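You operate a simulated robot arm through the tools that you are given. There is no shell and no other tool.

You are at the controls of a simulated robot arm. One attempt, no reset.

TASK
Soap the yellow pad, then wipe the oil smear and the drip on the soap door.
Fine: soap it at the soap tin and put the pad back. What is to be rubbed or washed off counts as gone when no trace of it is left.

The check looks at the end state, three seconds after you hand in, the way a careful person would. Anything else that was tipped, shoved, dropped, spilled or broken makes it a failure.

THE ROBOT
A 7-joint arm with a two-finger parallel gripper, fixed in place. Base frame: the origin is at the foot of the arm, x ahead of it, y to its left, z up; the work surface is at about z = 0.88. Units: m, rad, N and s.
Its first joint turns from -2.304 to 2.304 rad. Payload 3.91 kg.
The TCP is the grasp point between the finger pads, 0.03 m short of the fingertips. In the tool frame z runs along the fingers and y along their closing line. Largest opening 0.11 m; finger width 0.02, thickness 0.01; the body of the gripper, 0.048 by 0.112 m, starts 0.055 m behind the TCP.
Orientation is that of the tool frame in the base frame, as a unit quaternion [x, y, z, w]. With the fingers straight down and closing along the base's y, the tool's x points along the base's -x, its y along +y and its z along -z.

THE INTERFACE
- The arm moves only by the tool jog_arm. Its argument "deltas" is a list of rows, each a list of 6 numbers: the shift along the tool's x, y, z in m, then the turn, a rotation vector about the tool's x, y, z in rad. In form: [[tx, ty, tz, wx, wy, wz], ...]. A call has 1 to 20 rows; each row shifts and turns the commanded pose from where the row before left it, along the tool's axes as they then stand. "hand" is the closure in counts, from 0 (fully open) to 255 (shut), set as the call begins (left out, the last holds). Each row takes 0.2 s and may step no farther than 0.05 m and 0.15 rad from the row before; otherwise, or with a gripper value out of range, the whole call is refused. A pose out of reach is approached as far as the arm can. The call stops where the force on the tool passes 90 N (or 10 N more than at its start, if that is more) or the arm is blocked; 0.2 s more then pass. The fingers move at their own pace (about 0.108 m/s each) and stop on an object; they squeeze with about 37 N. The grip force told is the motor's: it shows also when the fingers shut on nothing. Time passes only in rows, and 0.2 s behind the last, so rows that do not move let the fingers close. It gives the time, the measured TCP pose, the force on the tool (base axes), the opening and the grip force at its end, in the units of the frame above (readings bear some noise), with the torque about the TCP (base axes, N m) and any sound that the robot's microphone picked up.
- Cameras (640 x 400 px; columns grow to the right, rows downward): "scene" is fixed at [0.4027, -0.5097, 1.6336]; the picture's right is [0.99, -0.14, 0.00], its down [-0.08, -0.54, -0.84] and it looks along [0.12, 0.83, -0.54] (base axes); focal length 375 px, centre (320, 200). "wrist" rides on the gripper at [0.072, 0.017, -0.103] in the tool frame; the picture's right is [-0.23, 0.97, 0.00], its down [-0.76, -0.18, -0.62] and it looks along [-0.61, -0.14, 0.78] (tool axes); focal length 222 px, centre (320, 200). There is no depth. A picture from a camera that has moved, and an enlarged one, comes with that camera's place and axes in the base frame and with its lens. The place of the scene camera against the robot may be out by one fixed shift of up to 0.012 m in any direction.
- capture(camera): a new picture of that camera. It takes no simulated time.
- enlarge(camera, box): a new picture of the part [left, top, right, bottom] of that camera's present view, enlarged. It takes no simulated time.
- hand_in(): hands the job in; it is judged then, once.

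Places have to be worked out from the pictures, the camera data and where the tool is seen. Open the gripper and draw the arm clear of the work before you hand the job in, unless the task says otherwise.

The tools are called after "Call:" as name(argument=value, ...) on one line, values as JSON. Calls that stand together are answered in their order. jog_arm: Moves the arm, as the interface text tells. Its arguments: {"type":"object","properties":{"deltas":{"type":"array","items":{"type":"array","items":{"type":"number"}}},"hand":{"type":"number"}},"required":["deltas"]} The other tools are called the same way: capture (camera) takes a picture; enlarge (camera, box) takes an enlarged picture of a part of a camera's view; hand_in () hands the job in.

At the start:

```text
clock: 0.0
ee_pos: [0.4646, 0.5615, 1.2398]
tool_rot: [0.001, 1.0, 0.0, 0.0]
force: [-1.0, -0.2, 0.0]
ft_torque: [0.01, -0.03, 0.01]
finger_gap: 0.1099
grasp_force: 0.0
```

scene: 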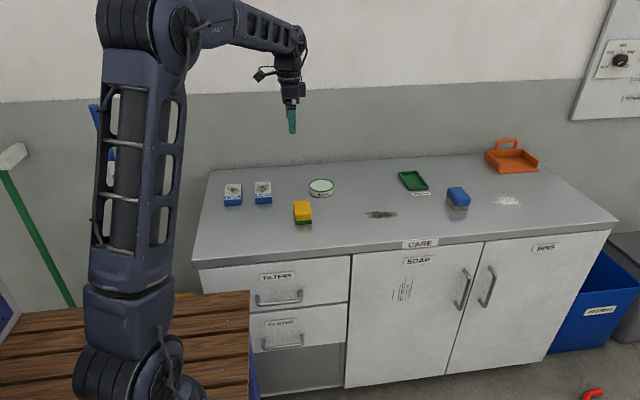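
wrist: 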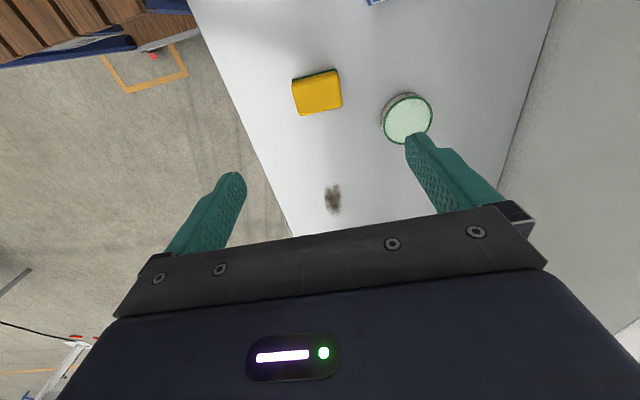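

I'll start with close looks at the counter, the pad, the tin and the doors.

Call:
enlarge(camera="scene", box=[210, 160, 410, 285])

Call:
enlarge(camera="scene", box=[340, 230, 540, 355])

Call:
enlarge(camera="scene", box=[380, 130, 580, 255])

Call:
enlarge(camera="wrist", box=[240, 40, 480, 190])

```text
3.20 times, centred on (310, 222) of scene
camera zoom: at [0.4027, -0.5097, 1.6336], right [0.99, -0.14, 0.0], down [-0.08, -0.54, -0.84], along [0.12, 0.83, -0.54], focal length 1200 px, centre (352, 128)
```

zoom: 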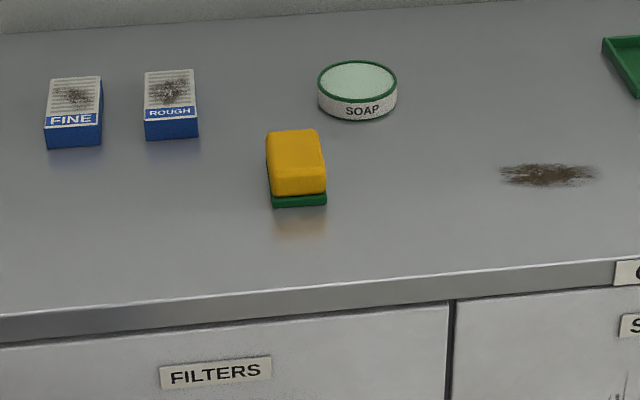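

```text
3.20 times, centred on (440, 292) of scene
camera zoom: at [0.4027, -0.5097, 1.6336], right [0.99, -0.14, 0.0], down [-0.08, -0.54, -0.84], along [0.12, 0.83, -0.54], focal length 1200 px, centre (-64, -96)
```

zoom: 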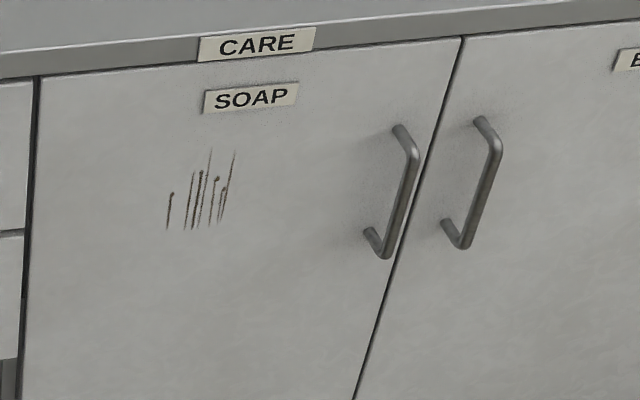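

```text
3.20 times, centred on (480, 192) of scene
camera zoom: at [0.4027, -0.5097, 1.6336], right [0.99, -0.14, 0.0], down [-0.08, -0.54, -0.84], along [0.12, 0.83, -0.54], focal length 1200 px, centre (-192, 224)
```

zoom: 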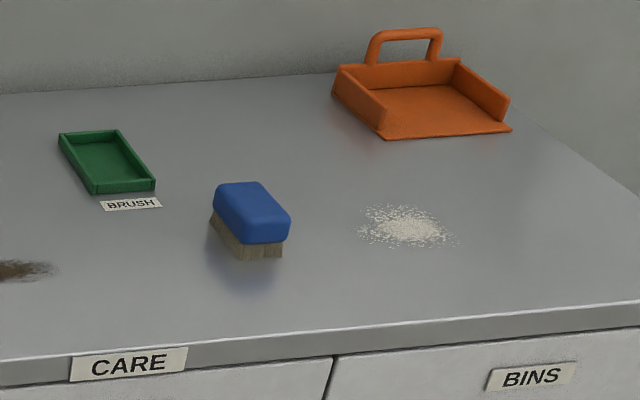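

```text
2.67 times, centred on (360, 115) of wrist
camera zoom: at [0.3936, 0.5772, 1.3434], right [0.23, 0.97, 0.0], down [0.76, -0.18, 0.62], along [0.61, -0.14, -0.78], focal length 592 px, centre (213, 427)
```

zoom: 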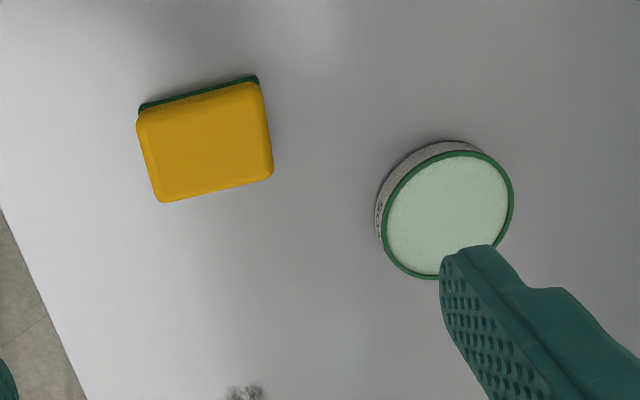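

The pad looks axis-aligned, about 0.055 by 0.08 m with its centre near (0.49, 0.55). The tin is near (0.58, 0.71), the smear near (0.76, 0.53), and the drip near (0.81, 0.36, 0.67). I'll move over the pad with the fingers open and look again.

Call:
jog_arm(deltas=[[-0.006, -0.0026, 0.04, 0, 0, 0], [-0.006, -0.0026, 0.045, 0, 0, 0], [-0.007, -0.0026, 0.045, 0, 0, 0], [-0.0064, -0.0027, 0.04, 0, 0, 0], [0, 0, 0, 0, 0, 0]], hand=0)

Call:
capture(camera="wrist")

Call:
capture(camera="scene")

```text
clock: 1.2
ee_pos: [0.491, 0.5502, 1.0688]
tool_rot: [0.0, 1.0, 0.0, 0.0]
force: [0.1, -0.5, 0.6]
ft_torque: [-0.03, -0.01, 0.0]
finger_gap: 0.1099
grasp_force: 0.0
```

```text
taken
camera wrist: at [0.4193, 0.567, 1.1713], right [0.23, 0.97, 0.0], down [0.76, -0.18, 0.62], along [0.61, -0.14, -0.78], focal length 222 px, centre (320, 200)
```

wrist: 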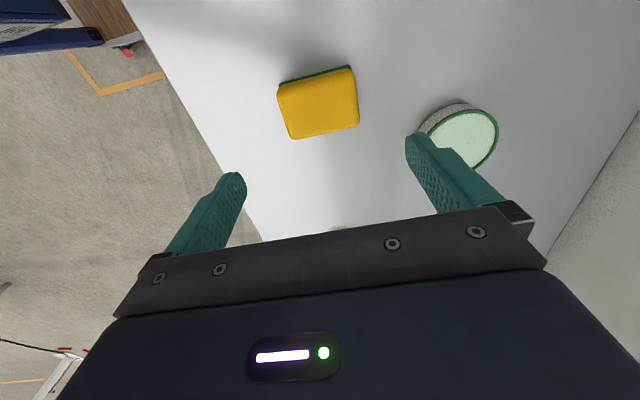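

```text
taken
```

scene: 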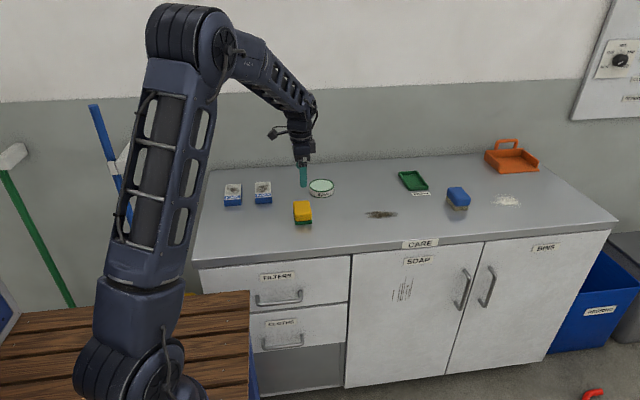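

The pad sits under the open fingers. I'll enlarge the wrist view to pin down its corners.

Call:
enlarge(camera="wrist", box=[256, 50, 384, 150])

Call:
enlarge(camera="scene", box=[270, 185, 334, 235])

```text
4.00 times, centred on (320, 100) of wrist
camera zoom: at [0.4193, 0.567, 1.1713], right [0.23, 0.97, 0.0], down [0.76, -0.18, 0.62], along [0.61, -0.14, -0.78], focal length 888 px, centre (320, 600)
```

zoom: 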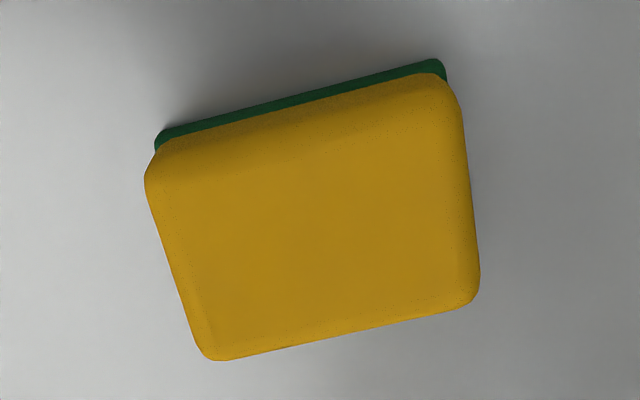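

```text
8.00 times, centred on (302, 210) of scene
camera zoom: at [0.4027, -0.5097, 1.6336], right [0.99, -0.14, 0.0], down [-0.08, -0.54, -0.84], along [0.12, 0.83, -0.54], focal length 3000 px, centre (464, 120)
```

zoom: 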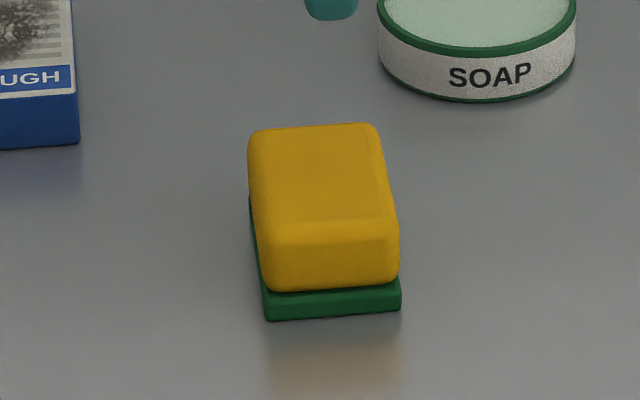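

The pad is centred near (0.492, 0.550) with its top around z 0.92. I'll lower the fingertips to about z 0.90, around its yellow part and above the green layer.

Call:
jog_arm(deltas=[[-0.001, 0, 0.035, 0, 0, 0], [0, 0, 0.035, 0, 0, 0], [0, 0, 0.035, 0, 0, 0], [0, 0, 0.02, 0, 0, 0], [0, 0, 0.0118, 0, 0, 0], [0, 0, 0, 0, 0, 0]], hand=0)

Call:
enlarge(camera="scene", box=[262, 160, 342, 235])

Call:
capture(camera="wrist")

```text
clock: 2.6
ee_pos: [0.4921, 0.5501, 0.9325]
tool_rot: [0.0, 1.0, 0.0, 0.0]
force: [-0.4, 0.5, -0.1]
ft_torque: [0.0, -0.03, -0.02]
finger_gap: 0.1099
grasp_force: 0.1
```

```text
5.33 times, centred on (302, 198) of scene
camera zoom: at [0.4027, -0.5097, 1.6336], right [0.99, -0.14, 0.0], down [-0.08, -0.54, -0.84], along [0.12, 0.83, -0.54], focal length 2000 px, centre (416, 213)
```

zoom: 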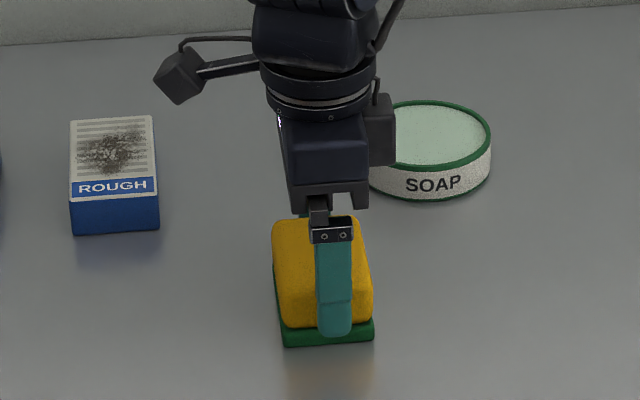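

```text
taken
camera wrist: at [0.4203, 0.5671, 1.0356], right [0.23, 0.97, 0.0], down [0.76, -0.18, 0.62], along [0.61, -0.14, -0.78], focal length 222 px, centre (320, 200)
```

wrist: 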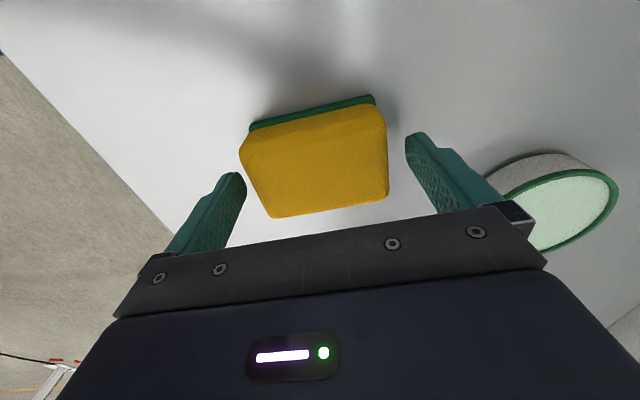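

The fingers straddle the yellow part, with the tips just above the green layer. I'm closing on it now.

Call:
jog_arm(deltas=[[0, 0, 0, 0, 0, 0], [0, 0, 0, 0, 0, 0], [0, 0, 0, 0, 0, 0], [0, 0, 0, 0, 0, 0]], hand=255)

Call:
capture(camera="wrist")

Call:
enlarge(camera="scene", box=[262, 160, 342, 235])

```text
clock: 3.6
ee_pos: [0.4918, 0.5509, 0.9331]
tool_rot: [0.001, 1.0, 0.0, 0.0]
force: [-0.7, -0.1, -0.3]
ft_torque: [0.02, 0.0, -0.03]
finger_gap: 0.0836
grasp_force: 36.5
```

```text
taken
camera wrist: at [0.4203, 0.5672, 1.0357], right [0.23, 0.97, 0.0], down [0.76, -0.18, 0.62], along [0.61, -0.14, -0.78], focal length 222 px, centre (320, 200)
```

wrist: 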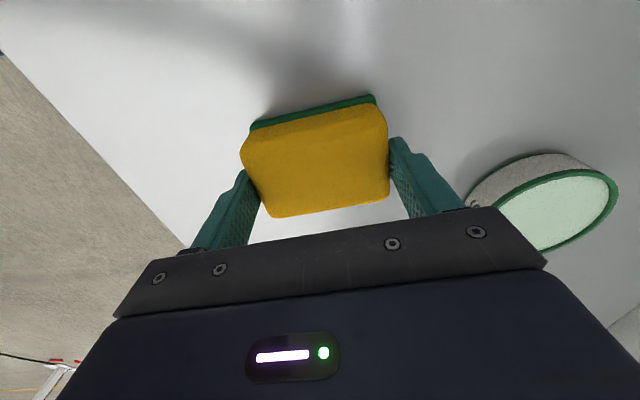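

```text
5.33 times, centred on (302, 198) of scene
camera zoom: at [0.4027, -0.5097, 1.6336], right [0.99, -0.14, 0.0], down [-0.08, -0.54, -0.84], along [0.12, 0.83, -0.54], focal length 2000 px, centre (416, 213)
```

zoom: 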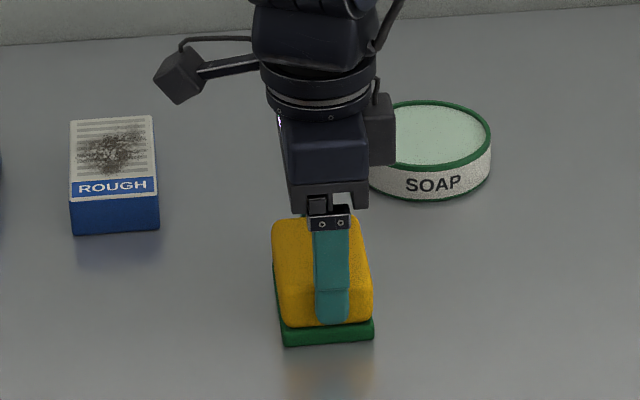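

The pad is held at a gap of 0.084 m. I'll lift it and carry it above the soap tin.

Call:
jog_arm(deltas=[[0, 0, -0.03, 0, 0, 0], [0, 0, -0.045, 0, 0, 0], [0, 0, -0.045, 0, 0, 0], [-0.022, 0.04, 0, 0, 0, 0], [-0.022, 0.041, 0, 0, 0, 0], [-0.022, 0.041, 0, 0, 0, 0], [-0.022, 0.04, 0, 0, 0, 0], [0, 0, 0, 0, 0, 0]])

Call:
capture(camera="wrist")

Call:
enlarge(camera="scene", box=[262, 130, 374, 235])

```text
clock: 5.4
ee_pos: [0.5806, 0.7117, 1.0546]
tool_rot: [0.0, 1.0, 0.0, 0.0]
force: [-0.3, 0.2, -0.8]
ft_torque: [-0.01, -0.03, -0.01]
finger_gap: 0.0839
grasp_force: 36.9
```

```text
taken
camera wrist: at [0.5094, 0.7288, 1.1575], right [0.23, 0.97, 0.0], down [0.76, -0.18, 0.62], along [0.61, -0.14, -0.78], focal length 222 px, centre (320, 200)
```

wrist: 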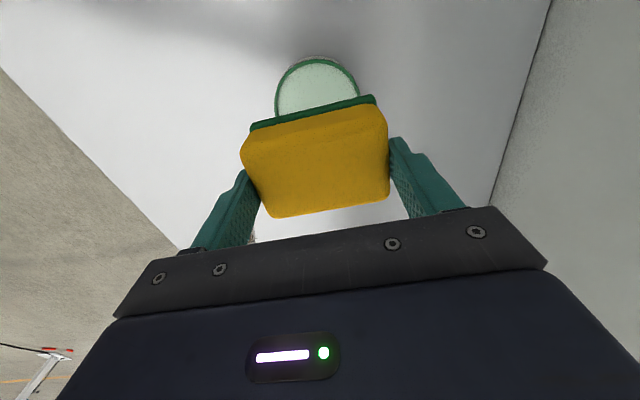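

```text
3.81 times, centred on (318, 182) of scene
camera zoom: at [0.4027, -0.5097, 1.6336], right [0.99, -0.14, 0.0], down [-0.08, -0.54, -0.84], along [0.12, 0.83, -0.54], focal length 1429 px, centre (328, 267)
```

zoom: 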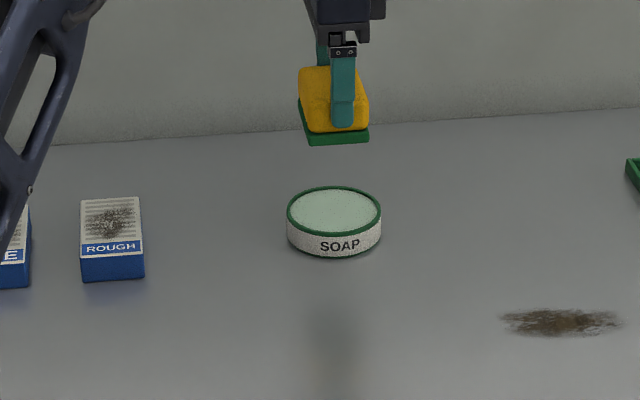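

The pad is centred over the tin. I'll descend to just above it and then feel for contact in small steps.

Call:
jog_arm(deltas=[[0, 0, 0.03, 0, 0, 0], [0, 0, 0.03, 0, 0, 0], [0, 0, 0.018, 0, 0, 0], [0, 0, 0, 0, 0, 0]])

Call:
enlarge(camera="scene", box=[282, 145, 362, 210])

```text
clock: 6.4
ee_pos: [0.5805, 0.7136, 0.9746]
tool_rot: [0.001, 1.0, 0.0, 0.0]
force: [0.5, 0.4, -1.3]
ft_torque: [0.04, 0.01, 0.01]
finger_gap: 0.0838
grasp_force: 36.6
```

```text
6.15 times, centred on (322, 178) of scene
camera zoom: at [0.4027, -0.5097, 1.6336], right [0.99, -0.14, 0.0], down [-0.08, -0.54, -0.84], along [0.12, 0.83, -0.54], focal length 2308 px, centre (308, 338)
```

zoom: 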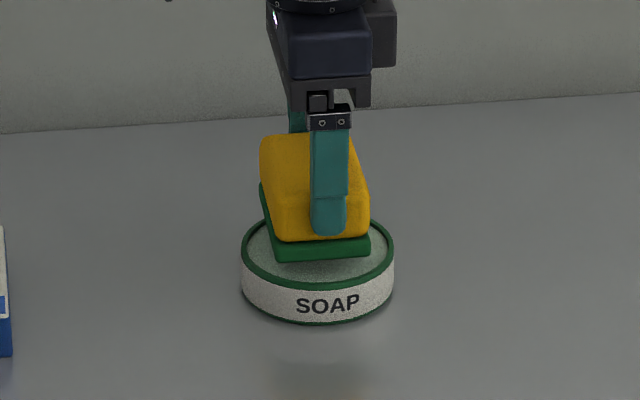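

The pad is just above the soap and inside the rim. I'll press down gently in small steps.

Call:
jog_arm(deltas=[[0, 0, 0.002, 0, 0, 0], [0, 0, 0.002, 0, 0, 0], [0, 0, 0.002, 0, 0, 0], [0, 0, 0, 0, 0, 0]])

Call:
jog_arm(deltas=[[0, 0, 0.001, 0, 0, 0], [0, 0, 0.001, 0, 0, 0], [0, 0, 0.001, 0, 0, 0], [0, 0, 0, 0, 0, 0]])

```text
clock: 7.4
ee_pos: [0.5802, 0.7117, 0.9698]
tool_rot: [0.0, 1.0, 0.0, 0.0]
force: [-0.2, 0.5, 0.1]
ft_torque: [-0.02, -0.01, -0.04]
finger_gap: 0.0837
grasp_force: 37.9
```

```text
clock: 8.4
ee_pos: [0.5797, 0.7123, 0.9661]
tool_rot: [0.0, 1.0, 0.0, 0.0]
force: [0.3, -0.2, -0.5]
ft_torque: [-0.01, 0.03, 0.03]
finger_gap: 0.0838
grasp_force: 37.0
```

There's no contact yet at TCP z 0.966, so I'll keep going in millimetre steps.

Call:
jog_arm(deltas=[[0, 0, 0.001, 0, 0, 0], [0, 0, 0.001, 0, 0, 0], [0, 0, 0.001, 0, 0, 0], [0, 0, 0, 0, 0, 0]])

Call:
jog_arm(deltas=[[0, 0, 0.001, 0, 0, 0], [0, 0, 0.001, 0, 0, 0], [0, 0, 0, 0, 0, 0]])

Call:
enlarge(camera="scene", box=[282, 145, 362, 210])

```text
clock: 9.4
ee_pos: [0.5805, 0.7131, 0.9633]
tool_rot: [0.001, 1.0, 0.0, -0.001]
force: [-0.5, 0.0, -0.6]
ft_torque: [0.0, 0.02, -0.01]
finger_gap: 0.0839
grasp_force: 36.3
```

```text
clock: 10.2
ee_pos: [0.5801, 0.7124, 0.9618]
tool_rot: [0.0, 1.0, 0.0, 0.0]
force: [-0.1, 0.0, 0.3]
ft_torque: [-0.04, 0.0, 0.01]
finger_gap: 0.0839
grasp_force: 36.6
```

```text
6.15 times, centred on (322, 178) of scene
camera zoom: at [0.4027, -0.5097, 1.6336], right [0.99, -0.14, 0.0], down [-0.08, -0.54, -0.84], along [0.12, 0.83, -0.54], focal length 2308 px, centre (308, 338)
```

zoom: 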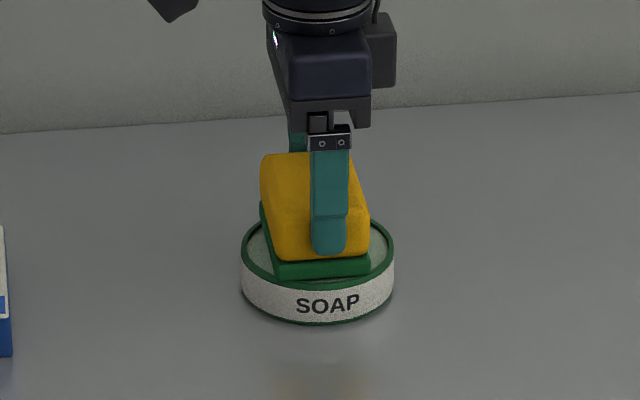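

Still no contact and the pad clears the rim, so I'll continue down.

Call:
jog_arm(deltas=[[0, 0, 0.001, 0, 0, 0], [0, 0, 0.001, 0, 0, 0], [0, 0, 0, 0, 0, 0]])

Call:
jog_arm(deltas=[[0, 0, 0.001, 0, 0, 0], [0, 0, 0.001, 0, 0, 0], [0, 0, 0, 0, 0, 0]])

Call:
enlarge(camera="scene", box=[282, 145, 362, 210])

```text
clock: 11.0
ee_pos: [0.5789, 0.7112, 0.9594]
tool_rot: [0.001, 1.0, 0.001, 0.001]
force: [3.2, -0.3, 22.2]
ft_torque: [-0.3, 0.23, 0.0]
finger_gap: 0.0837
grasp_force: 37.3
```

```text
clock: 11.8
ee_pos: [0.5796, 0.7114, 0.9604]
tool_rot: [0.0, 1.0, 0.002, 0.001]
force: [4.8, 3.1, 45.1]
ft_torque: [-0.03, 0.2, -0.05]
finger_gap: 0.0837
grasp_force: 36.8
```

```text
6.15 times, centred on (322, 178) of scene
camera zoom: at [0.4027, -0.5097, 1.6336], right [0.99, -0.14, 0.0], down [-0.08, -0.54, -0.84], along [0.12, 0.83, -0.54], focal length 2308 px, centre (308, 338)
```

zoom: 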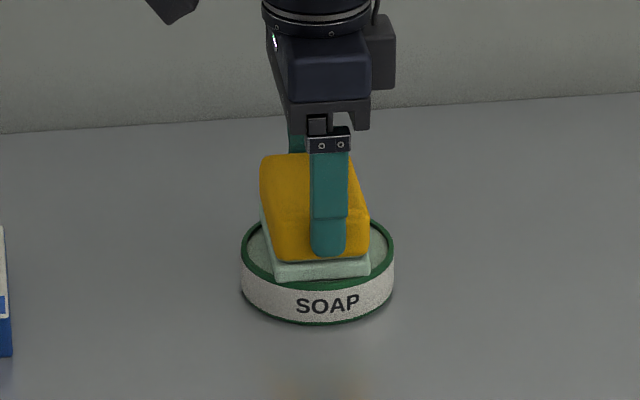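

The green layer has turned pale, so the pad is soaped. I'll lift off and carry it toward the smear on the counter.

Call:
jog_arm(deltas=[[0, 0, -0.01, 0, 0, 0], [0, 0, -0.03, 0, 0, 0], [0, 0, -0.035, 0, 0, 0], [-0.03, -0.03, 0, 0, 0, 0], [-0.03, -0.035, 0, 0, 0, 0], [-0.03, -0.035, 0, 0, 0, 0], [-0.02, -0.03, 0, 0, 0, 0], [0, 0, 0, 0, 0, 0]])

Call:
capture(camera="wrist")

Call:
enlarge(camera="scene", box=[260, 110, 440, 240])

```text
clock: 13.6
ee_pos: [0.6911, 0.5825, 1.0316]
tool_rot: [0.0, 1.0, 0.0, 0.0]
force: [-1.0, 0.1, -0.1]
ft_torque: [0.02, 0.03, -0.01]
finger_gap: 0.0839
grasp_force: 37.0
```

```text
taken
camera wrist: at [0.6182, 0.5993, 1.1342], right [0.23, 0.97, 0.0], down [0.76, -0.18, 0.62], along [0.61, -0.14, -0.78], focal length 222 px, centre (320, 200)
```

wrist: 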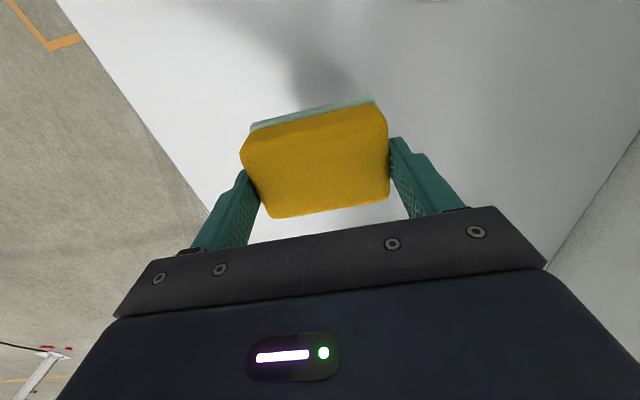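

```text
3.08 times, centred on (350, 175) of scene
camera zoom: at [0.4027, -0.5097, 1.6336], right [0.99, -0.14, 0.0], down [-0.08, -0.54, -0.84], along [0.12, 0.83, -0.54], focal length 1154 px, centre (228, 277)
```

zoom: 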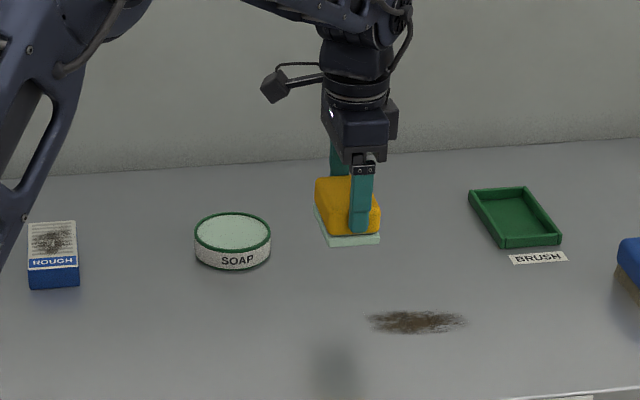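

The pad is soaped and still square in the grip. The smear spans about x 0.71–0.825 and y 0.50–0.55. I'll go down beside its left end and feel for the counter.

Call:
jog_arm(deltas=[[-0.004, -0.03, 0.02, 0, 0, 0], [-0.005, -0.0275, 0.03, 0, 0, 0], [0, 0, 0.03, 0, 0, 0], [0, 0, 0.01, 0, 0, 0], [0, 0, 0.004, 0, 0, 0], [0, 0, 0.003, 0, 0, 0], [0, 0, 0, 0, 0, 0]])

Call:
jog_arm(deltas=[[0, 0, 0.001, 0, 0, 0], [0, 0, 0.001, 0, 0, 0], [0, 0, 0, 0, 0, 0]])

Call:
enlarge(camera="scene", box=[320, 140, 480, 260])

```text
clock: 15.2
ee_pos: [0.6984, 0.523, 0.9351]
tool_rot: [0.001, 1.0, -0.001, 0.0]
force: [-0.3, 0.0, -0.5]
ft_torque: [-0.02, 0.02, -0.04]
finger_gap: 0.084
grasp_force: 36.6
```

```text
clock: 16.0
ee_pos: [0.6994, 0.5235, 0.9325]
tool_rot: [0.0, 1.0, 0.0, 0.0]
force: [0.7, 0.0, 0.7]
ft_torque: [-0.02, -0.02, 0.01]
finger_gap: 0.084
grasp_force: 37.3
```

```text
3.33 times, centred on (400, 200) of scene
camera zoom: at [0.4027, -0.5097, 1.6336], right [0.99, -0.14, 0.0], down [-0.08, -0.54, -0.84], along [0.12, 0.83, -0.54], focal length 1250 px, centre (53, 200)
```

zoom: 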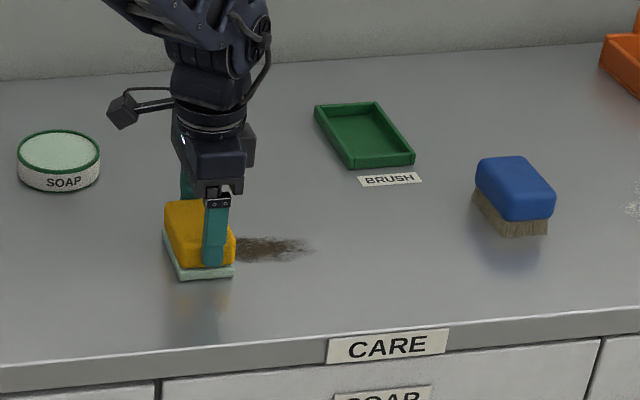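

I'm just at the counter with no force yet. I'll lower a little more to get a light press.

Call:
jog_arm(deltas=[[0, 0, 0.001, 0, 0, 0], [0, 0, 0.001, 0, 0, 0], [0, 0, 0, 0, 0, 0]])

Call:
jog_arm(deltas=[[0, 0, 0.001, 0, 0, 0], [0, 0, 0, 0, 0, 0]])

```text
clock: 16.8
ee_pos: [0.6991, 0.5226, 0.9327]
tool_rot: [0.001, 1.0, 0.001, -0.001]
force: [-1.1, -2.8, 7.6]
ft_torque: [-0.07, -0.19, -0.07]
finger_gap: 0.0838
grasp_force: 37.2
```

```text
clock: 17.4
ee_pos: [0.6988, 0.5241, 0.9319]
tool_rot: [0.0, 1.0, 0.001, 0.001]
force: [-2.0, -4.7, 18.8]
ft_torque: [-0.24, -0.08, 0.0]
finger_gap: 0.0838
grasp_force: 37.5
```

Contact is about 19 N, so I'll stroke along +x across the smear.

Call:
jog_arm(deltas=[[-0.01, 0, 0, 0, 0, 0], [-0.015, 0, 0, 0, 0, 0], [-0.015, 0, 0, 0, 0, 0], [-0.015, 0, 0, 0, 0, 0], [-0.015, 0, 0, 0, 0, 0], [-0.015, 0, 0, 0, 0, 0], [-0.015, 0, 0, 0, 0, 0], [-0.015, 0, 0, 0, 0, 0], [-0.015, 0, 0, 0, 0, 0], [-0.015, 0, 0, 0, 0, 0], [0, 0, 0, 0, 0, 0]])

Call:
enlarge(camera="scene", box=[320, 140, 480, 260])

```text
clock: 19.8
ee_pos: [0.8443, 0.5239, 0.9316]
tool_rot: [0.001, 1.0, 0.001, 0.001]
force: [-13.4, 4.5, 24.8]
ft_torque: [0.15, 0.22, 0.05]
finger_gap: 0.0838
grasp_force: 36.5
```

```text
3.33 times, centred on (400, 200) of scene
camera zoom: at [0.4027, -0.5097, 1.6336], right [0.99, -0.14, 0.0], down [-0.08, -0.54, -0.84], along [0.12, 0.83, -0.54], focal length 1250 px, centre (53, 200)
```

zoom: 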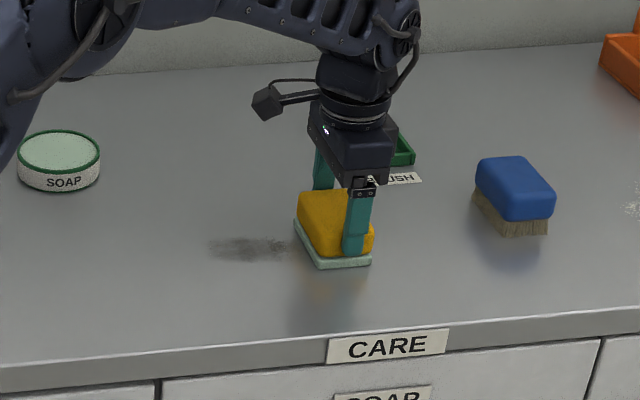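

One pass faded the smear noticeably, so I'll do back-and-forth passes with the same press.

Call:
jog_arm(deltas=[[0.01, 0, 0, 0, 0, 0], [0.02, 0, 0, 0, 0, 0], [0.02, 0, 0, 0, 0, 0], [0.02, 0, 0, 0, 0, 0], [0.02, 0, 0, 0, 0, 0], [0.02, 0, 0, 0, 0, 0], [0.02, 0, 0, 0, 0, 0], [0.02, 0, 0, 0, 0, 0], [0, 0, 0, 0, 0, 0], [-0.01, 0, 0, 0, 0, 0], [-0.02, 0, 0, 0, 0, 0], [-0.02, 0, 0, 0, 0, 0], [-0.02, 0, 0, 0, 0, 0], [-0.02, 0, 0, 0, 0, 0], [-0.02, 0, 0, 0, 0, 0], [-0.02, 0, 0, 0, 0, 0], [-0.02, 0, 0, 0, 0, 0], [0, 0, 0, 0, 0, 0]])

Call:
enlarge(camera="scene", box=[320, 140, 480, 260])

```text
clock: 23.6
ee_pos: [0.8444, 0.525, 0.9321]
tool_rot: [0.0, 1.0, 0.0, 0.0]
force: [-0.1, -0.3, -0.3]
ft_torque: [0.01, 0.02, 0.0]
finger_gap: 0.0835
grasp_force: 36.7
```

```text
3.33 times, centred on (400, 200) of scene
camera zoom: at [0.4027, -0.5097, 1.6336], right [0.99, -0.14, 0.0], down [-0.08, -0.54, -0.84], along [0.12, 0.83, -0.54], focal length 1250 px, centre (53, 200)
```

zoom: 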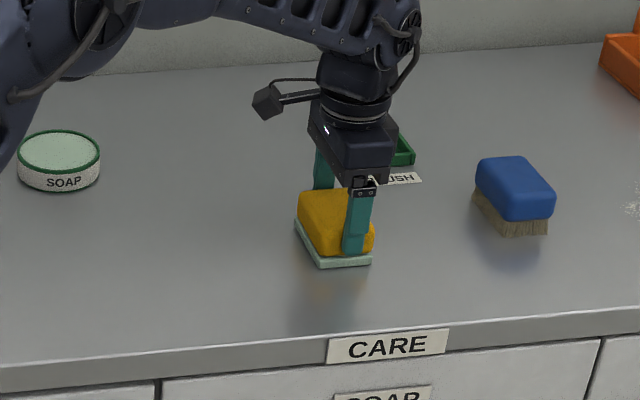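

The smear looks gone, and the force has dropped to zero, so the pad has slid slightly in the grip. I'll lift and inspect both closely.

Call:
jog_arm(deltas=[[0, 0, -0.02, 0, 0, 0], [0, 0, -0.04, 0, 0, 0], [0, -0.02, -0.04, 0, 0, 0], [0, -0.04, -0.02, 0, 0, 0], [0, 0, 0, 0, 0, 0]])

Call:
enlarge(camera="scene", box=[340, 190, 430, 240])

Call:
enlarge(camera="scene", box=[370, 120, 470, 220])

Call:
capture(camera="wrist")

```text
clock: 24.8
ee_pos: [0.8455, 0.4633, 1.0516]
tool_rot: [0.001, 1.0, 0.0, 0.0]
force: [-0.2, 0.5, -0.1]
ft_torque: [0.01, 0.03, 0.01]
finger_gap: 0.0837
grasp_force: 37.1
```

```text
7.11 times, centred on (385, 215) of scene
camera zoom: at [0.4027, -0.5097, 1.6336], right [0.99, -0.14, 0.0], down [-0.08, -0.54, -0.84], along [0.12, 0.83, -0.54], focal length 2667 px, centre (-142, 93)
```

zoom: 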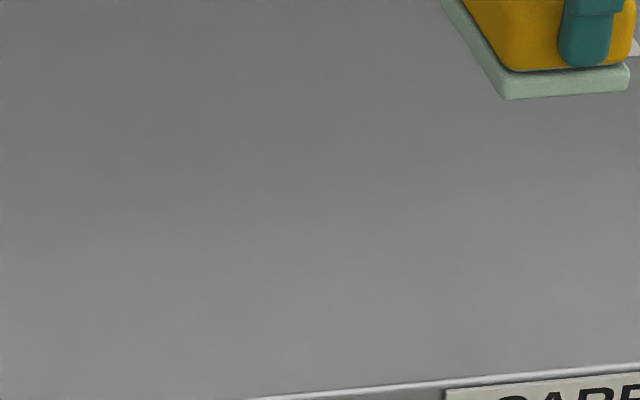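

```text
4.00 times, centred on (420, 170) of scene
camera zoom: at [0.4027, -0.5097, 1.6336], right [0.99, -0.14, 0.0], down [-0.08, -0.54, -0.84], along [0.12, 0.83, -0.54], focal length 1500 px, centre (-80, 320)
```

zoom: 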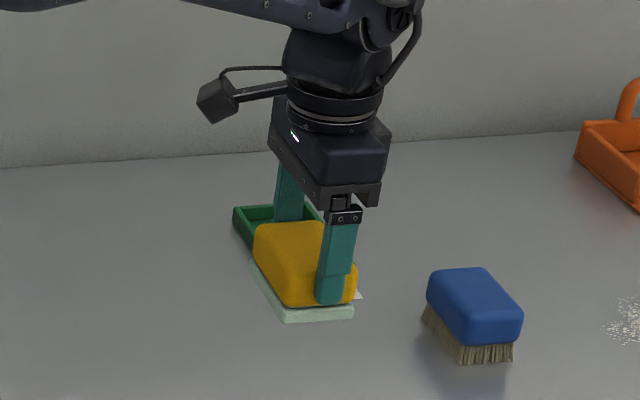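

```text
taken
camera wrist: at [0.7735, 0.4793, 1.1544], right [0.23, 0.97, 0.0], down [0.76, -0.18, 0.62], along [0.61, -0.14, -0.78], focal length 222 px, centre (320, 200)
```

wrist: 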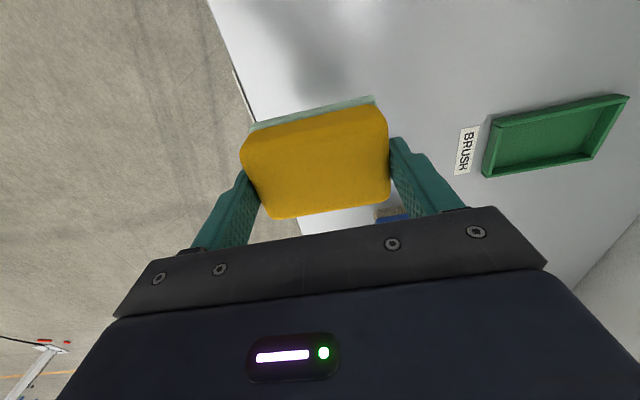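

The counter is clean and the pad is still pale with soap and square in the grip. Next I'll bring the arm out in front of the counter, well clear of it, before turning the tool toward the door.

Call:
jog_arm(deltas=[[0.005, -0.035, 0, 0, 0, 0], [0.005, -0.04, 0, 0, 0, 0], [0.005, -0.04, 0, 0, 0, 0], [0.005, -0.04, 0, 0, 0, 0], [0.005, -0.04, 0, 0, 0, 0], [0.005, -0.04, 0, 0, 0, 0], [0.005, -0.04, 0, 0, 0, 0], [0.005, -0.04, 0, 0, 0, 0], [0, 0, 0, 0, 0, 0]])

Call:
capture(camera="scene")

Call:
capture(camera="wrist")

```text
clock: 26.8
ee_pos: [0.8044, 0.1496, 1.0502]
tool_rot: [0.0, 1.0, 0.0, 0.0]
force: [0.5, 0.2, -0.1]
ft_torque: [0.02, -0.02, 0.03]
finger_gap: 0.0837
grasp_force: 36.7
```

```text
taken
```

scene: 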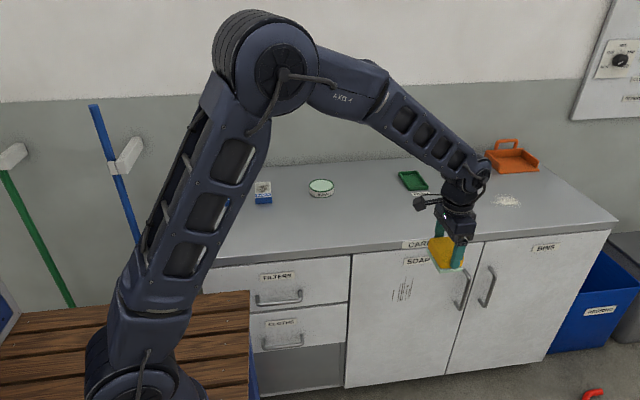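

```text
taken
camera wrist: at [0.7323, 0.1662, 1.1532], right [0.23, 0.97, 0.0], down [0.76, -0.18, 0.62], along [0.61, -0.14, -0.78], focal length 222 px, centre (320, 200)
```

wrist: 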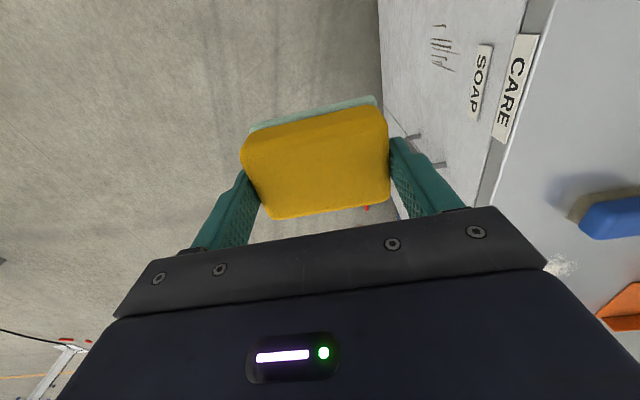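

From both views the door plane looks to be at y≈0.37 and the drip around (0.815, 0.67). I'll rotate the tool by 90° so the pad faces the door, doing it here clear of everything.

Call:
jog_arm(deltas=[[0, 0, 0, -0.13, 0, 0], [0, 0, 0, -0.13, 0, 0], [0, 0, 0, -0.13, 0, 0], [0, 0, 0, -0.13, 0, 0], [0, 0, 0, -0.13, 0, 0], [0, 0, 0, -0.13, 0, 0], [0, 0, 0, 0, 0, 0]])

Call:
capture(camera="scene")

```text
clock: 28.4
ee_pos: [0.8035, 0.1494, 1.0516]
tool_rot: [0.0, 0.925, 0.381, -0.001]
force: [-0.1, -0.2, -0.6]
ft_torque: [-0.01, 0.0, 0.0]
finger_gap: 0.0839
grasp_force: 36.9
```

```text
taken
```

scene: 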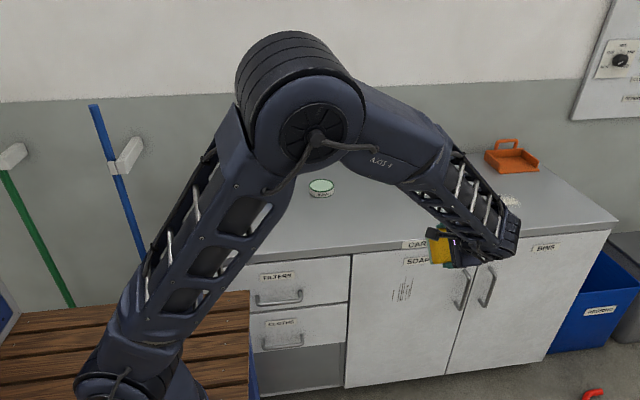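

The turn is tracking well, so I'll finish the remaining rotation.

Call:
jog_arm(deltas=[[0, 0, 0, -0.1318, 0, 0], [0, 0, 0, -0.1318, 0, 0], [0, 0, 0, -0.1318, 0, 0], [0, 0, 0, -0.1318, 0, 0], [0, 0, 0, -0.1318, 0, 0], [0, 0, 0, -0.1318, 0, 0], [0, 0, 0, 0, 0, 0]])

Call:
capture(camera="scene")

Call:
capture(camera="wrist")

```text
clock: 30.0
ee_pos: [0.8049, 0.1504, 1.0505]
tool_rot: [0.0, 0.706, 0.708, 0.0]
force: [0.0, -0.4, -0.2]
ft_torque: [-0.01, -0.02, -0.03]
finger_gap: 0.0836
grasp_force: 37.0
```

```text
taken
```

scene: 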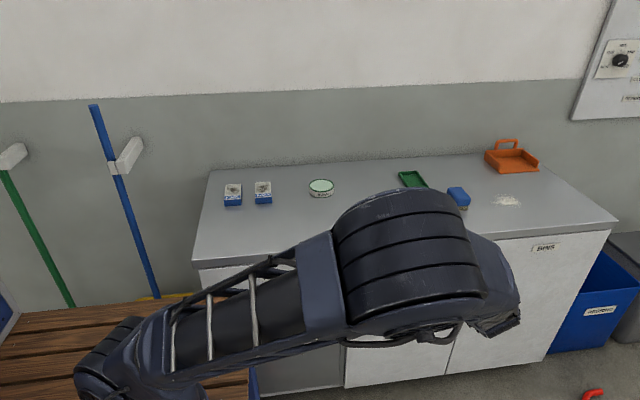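

```text
taken
camera wrist: at [0.7315, 0.0458, 1.0669], right [0.23, 0.0, 0.97], down [0.76, -0.62, -0.18], along [0.61, 0.78, -0.14], focal length 222 px, centre (320, 200)
```

wrist: 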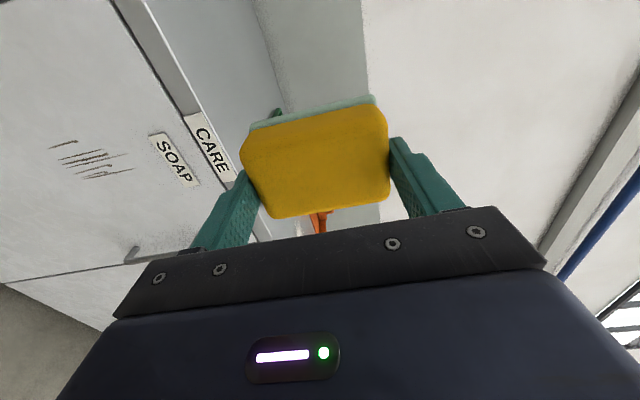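

The pad now points at the door, and the elbow has swung out to the side without touching anything. Triangulating two wrist views puts the door plane at y≈0.383 and the drip centre near (0.822, 0.648). I'll enlarge to get the drip's extent and the door's angle.

Call:
enlarge(camera="wrist", box=[0, 100, 240, 250])

Call:
enlarge(camera="wrist", box=[80, 0, 320, 150])

```text
2.67 times, centred on (120, 175) of wrist
camera zoom: at [0.7315, 0.0458, 1.0669], right [0.23, 0.0, 0.97], down [0.76, -0.62, -0.18], along [0.61, 0.78, -0.14], focal length 592 px, centre (853, 267)
```

zoom: 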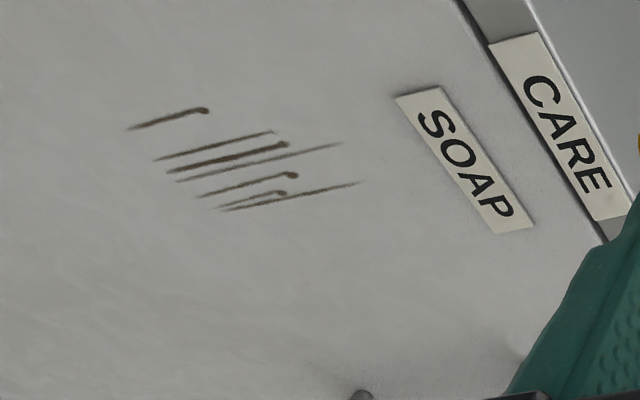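

```text
2.67 times, centred on (200, 75) of wrist
camera zoom: at [0.7315, 0.0458, 1.0669], right [0.23, 0.0, 0.97], down [0.76, -0.62, -0.18], along [0.61, 0.78, -0.14], focal length 592 px, centre (640, 533)
```

zoom: 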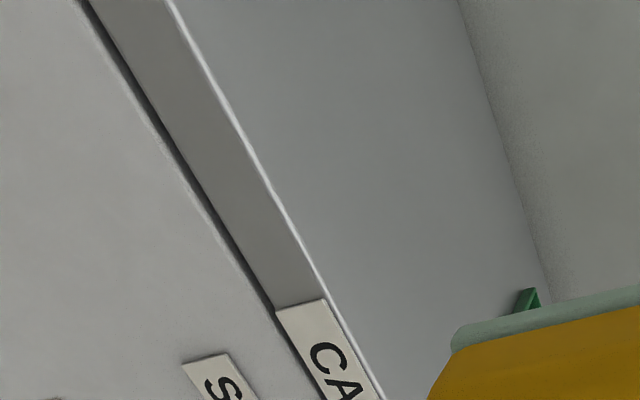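

The drip spans about x 0.785–0.853 and z 0.593–0.718 on the door, with the SOAP label above it from about z 0.77. I'll lower the tool in front of the door in stages, checking the arm as I go.

Call:
jog_arm(deltas=[[0, -0.03, 0, 0, 0, 0], [0, -0.04, 0, 0, 0, 0], [0, -0.04, 0, 0, 0, 0], [0, -0.04, 0, 0, 0, 0], [0, -0.04, 0, 0, 0, 0], [0, 0, 0, 0, 0, 0]])

Call:
capture(camera="scene")

Call:
capture(camera="wrist")

```text
clock: 31.4
ee_pos: [0.8024, 0.1511, 0.8615]
tool_rot: [0.0, 0.707, 0.708, 0.0]
force: [0.1, -0.1, 0.1]
ft_torque: [-0.05, 0.02, 0.01]
finger_gap: 0.0837
grasp_force: 37.0
```

```text
taken
```

scene: 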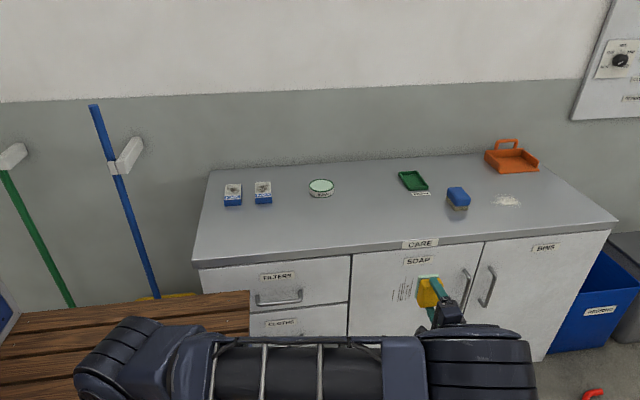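

```text
taken
camera wrist: at [0.7303, 0.0478, 0.8778], right [0.23, 0.0, 0.97], down [0.76, -0.62, -0.18], along [0.61, 0.78, -0.14], focal length 222 px, centre (320, 200)
```

wrist: 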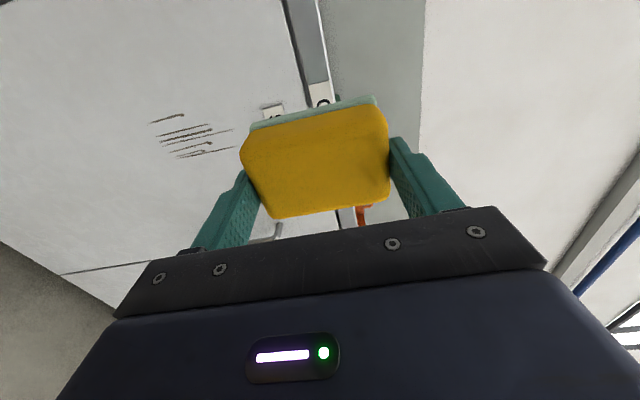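

The arm is clear, with the elbow low and to the side. I'll continue down slowly to drip height.

Call:
jog_arm(deltas=[[0, -0.03, 0, 0, 0, 0], [0, -0.04, 0, 0, 0, 0], [0, -0.04, 0, 0, 0, 0], [0, 0, 0, 0, 0, 0]])

Call:
capture(camera="scene")

```text
clock: 32.4
ee_pos: [0.8035, 0.1472, 0.7494]
tool_rot: [0.001, 0.707, 0.708, 0.001]
force: [0.2, -0.1, -0.6]
ft_torque: [-0.01, 0.02, 0.03]
finger_gap: 0.0838
grasp_force: 37.0
```

```text
taken
```

scene: 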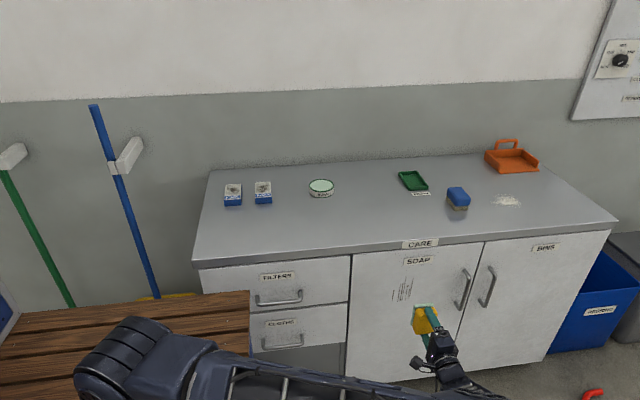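

Still free with no contact forces. I'll go down to about z 0.655 and take another wrist view.

Call:
jog_arm(deltas=[[0, -0.03, 0, 0, 0, 0], [0, -0.03, 0, 0, 0, 0], [0, -0.03, 0, 0, 0, 0], [0, -0.004, 0, 0, 0, 0], [0, 0, 0, 0, 0, 0]])

Call:
capture(camera="scene")

Call:
capture(camera="wrist")

```text
clock: 33.6
ee_pos: [0.8033, 0.1489, 0.6567]
tool_rot: [0.0, 0.707, 0.707, 0.0]
force: [0.1, -0.1, -0.1]
ft_torque: [0.0, -0.01, -0.02]
finger_gap: 0.0836
grasp_force: 37.3
```

```text
taken
```

scene: 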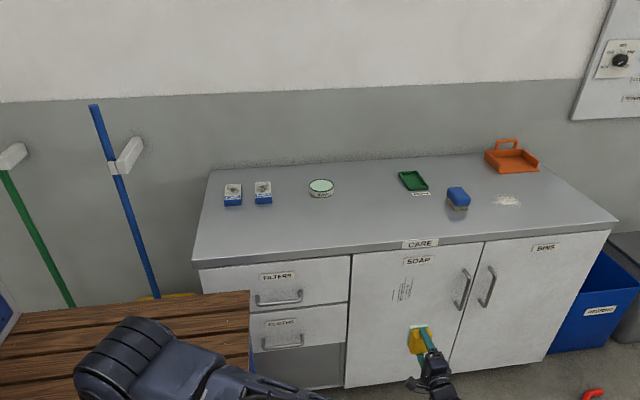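

```text
taken
camera wrist: at [0.7322, 0.0456, 0.6728], right [0.23, 0.0, 0.97], down [0.76, -0.62, -0.18], along [0.61, 0.78, -0.14], focal length 222 px, centre (320, 200)
```

wrist: 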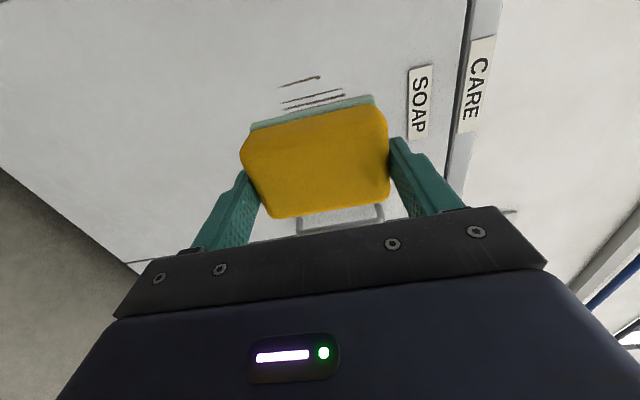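

The pad sits directly in front of the drip. I'll approach the door to about 15 mm short of the expected contact and set z to about 0.645.

Call:
jog_arm(deltas=[[0, -0.004, 0.04, 0, 0, 0], [0, -0.004, 0.045, 0, 0, 0], [0, -0.003, 0.04, 0, 0, 0], [0, 0, 0.03, 0, 0, 0], [0, 0, 0.01, 0, 0, 0], [0, 0, 0, 0, 0, 0]])

Call:
capture(camera="wrist")

Call:
enlarge(camera="scene", box=[360, 260, 480, 340])

```text
clock: 35.0
ee_pos: [0.8034, 0.3133, 0.6472]
tool_rot: [0.0, 0.707, 0.707, 0.001]
force: [-0.3, 0.7, -0.8]
ft_torque: [-0.02, -0.02, 0.0]
finger_gap: 0.0839
grasp_force: 36.5
```

```text
taken
camera wrist: at [0.7312, 0.21, 0.6641], right [0.23, 0.0, 0.97], down [0.76, -0.62, -0.18], along [0.61, 0.78, -0.14], focal length 222 px, centre (320, 200)
```

wrist: 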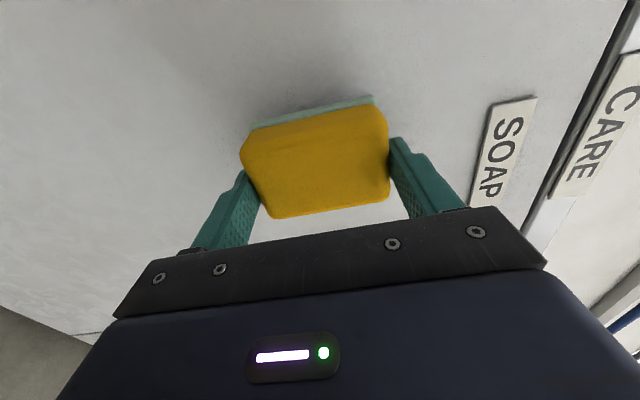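

```text
5.00 times, centred on (420, 300) of scene
camera zoom: at [0.4027, -0.5097, 1.6336], right [0.99, -0.14, 0.0], down [-0.08, -0.54, -0.84], along [0.12, 0.83, -0.54], focal length 1875 px, centre (-180, -300)
```

zoom: 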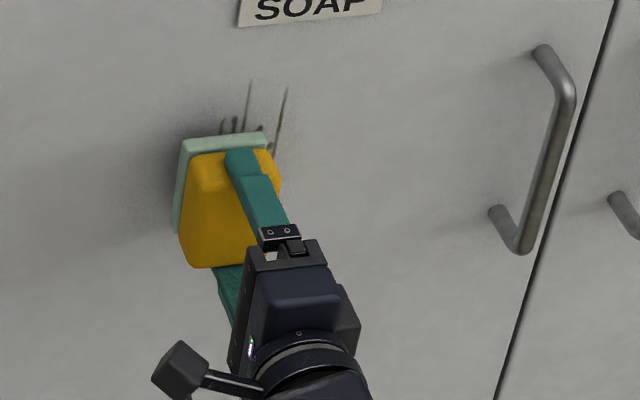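

The pad is close to the door, so I'll feel forward in small steps.

Call:
jog_arm(deltas=[[0, 0, 0.002, 0, 0, 0], [0, 0, 0.002, 0, 0, 0], [0, 0, 0.002, 0, 0, 0], [0, 0, 0, 0, 0, 0]])

Call:
jog_arm(deltas=[[0, 0, 0.0015, 0, 0, 0], [0, 0, 0.0015, 0, 0, 0], [0, 0, 0, 0, 0, 0]])

Call:
jog_arm(deltas=[[0, 0, 0.0015, 0, 0, 0], [0, 0, 0.0015, 0, 0, 0], [0, 0, 0, 0, 0, 0]])

```text
clock: 36.0
ee_pos: [0.8034, 0.3197, 0.647]
tool_rot: [0.0, 0.707, 0.707, 0.0]
force: [-0.6, 0.0, -1.0]
ft_torque: [-0.04, -0.02, -0.01]
finger_gap: 0.0838
grasp_force: 37.5
```

```text
clock: 36.8
ee_pos: [0.8033, 0.3233, 0.6454]
tool_rot: [0.0, 0.706, 0.708, 0.0]
force: [0.3, -0.7, 0.1]
ft_torque: [-0.03, 0.02, 0.04]
finger_gap: 0.084
grasp_force: 37.2
```

```text
clock: 37.6
ee_pos: [0.8033, 0.325, 0.646]
tool_rot: [0.001, 0.707, 0.707, 0.0]
force: [-0.2, 0.8, -0.2]
ft_torque: [-0.04, -0.01, 0.05]
finger_gap: 0.0839
grasp_force: 37.0
```

No contact yet at y 0.325, so I'll continue.

Call:
jog_arm(deltas=[[0, 0, 0.0015, 0, 0, 0], [0, 0, 0.0015, 0, 0, 0], [0, 0, 0, 0, 0, 0]])

Call:
jog_arm(deltas=[[0, 0, 0.001, 0, 0, 0], [0, 0, 0.001, 0, 0, 0], [0, 0, 0, 0, 0, 0]])

Call:
jog_arm(deltas=[[0, 0, 0.001, 0, 0, 0], [0, 0, 0, 0, 0, 0]])

```text
clock: 38.4
ee_pos: [0.8049, 0.3296, 0.6452]
tool_rot: [0.0, 0.707, 0.707, 0.001]
force: [-3.1, -6.7, -0.2]
ft_torque: [-0.02, -0.01, -0.07]
finger_gap: 0.0838
grasp_force: 36.8
```

```text
clock: 39.2
ee_pos: [0.8054, 0.3291, 0.6455]
tool_rot: [0.0, 0.708, 0.707, 0.0]
force: [-9.2, -45.1, -2.4]
ft_torque: [0.01, -0.02, 0.23]
finger_gap: 0.0839
grasp_force: 37.4
```

```text
clock: 39.8
ee_pos: [0.8052, 0.3299, 0.6454]
tool_rot: [0.002, 0.707, 0.707, 0.002]
force: [-5.3, -62.2, -1.3]
ft_torque: [-0.05, 0.0, 0.03]
finger_gap: 0.0838
grasp_force: 36.8
```

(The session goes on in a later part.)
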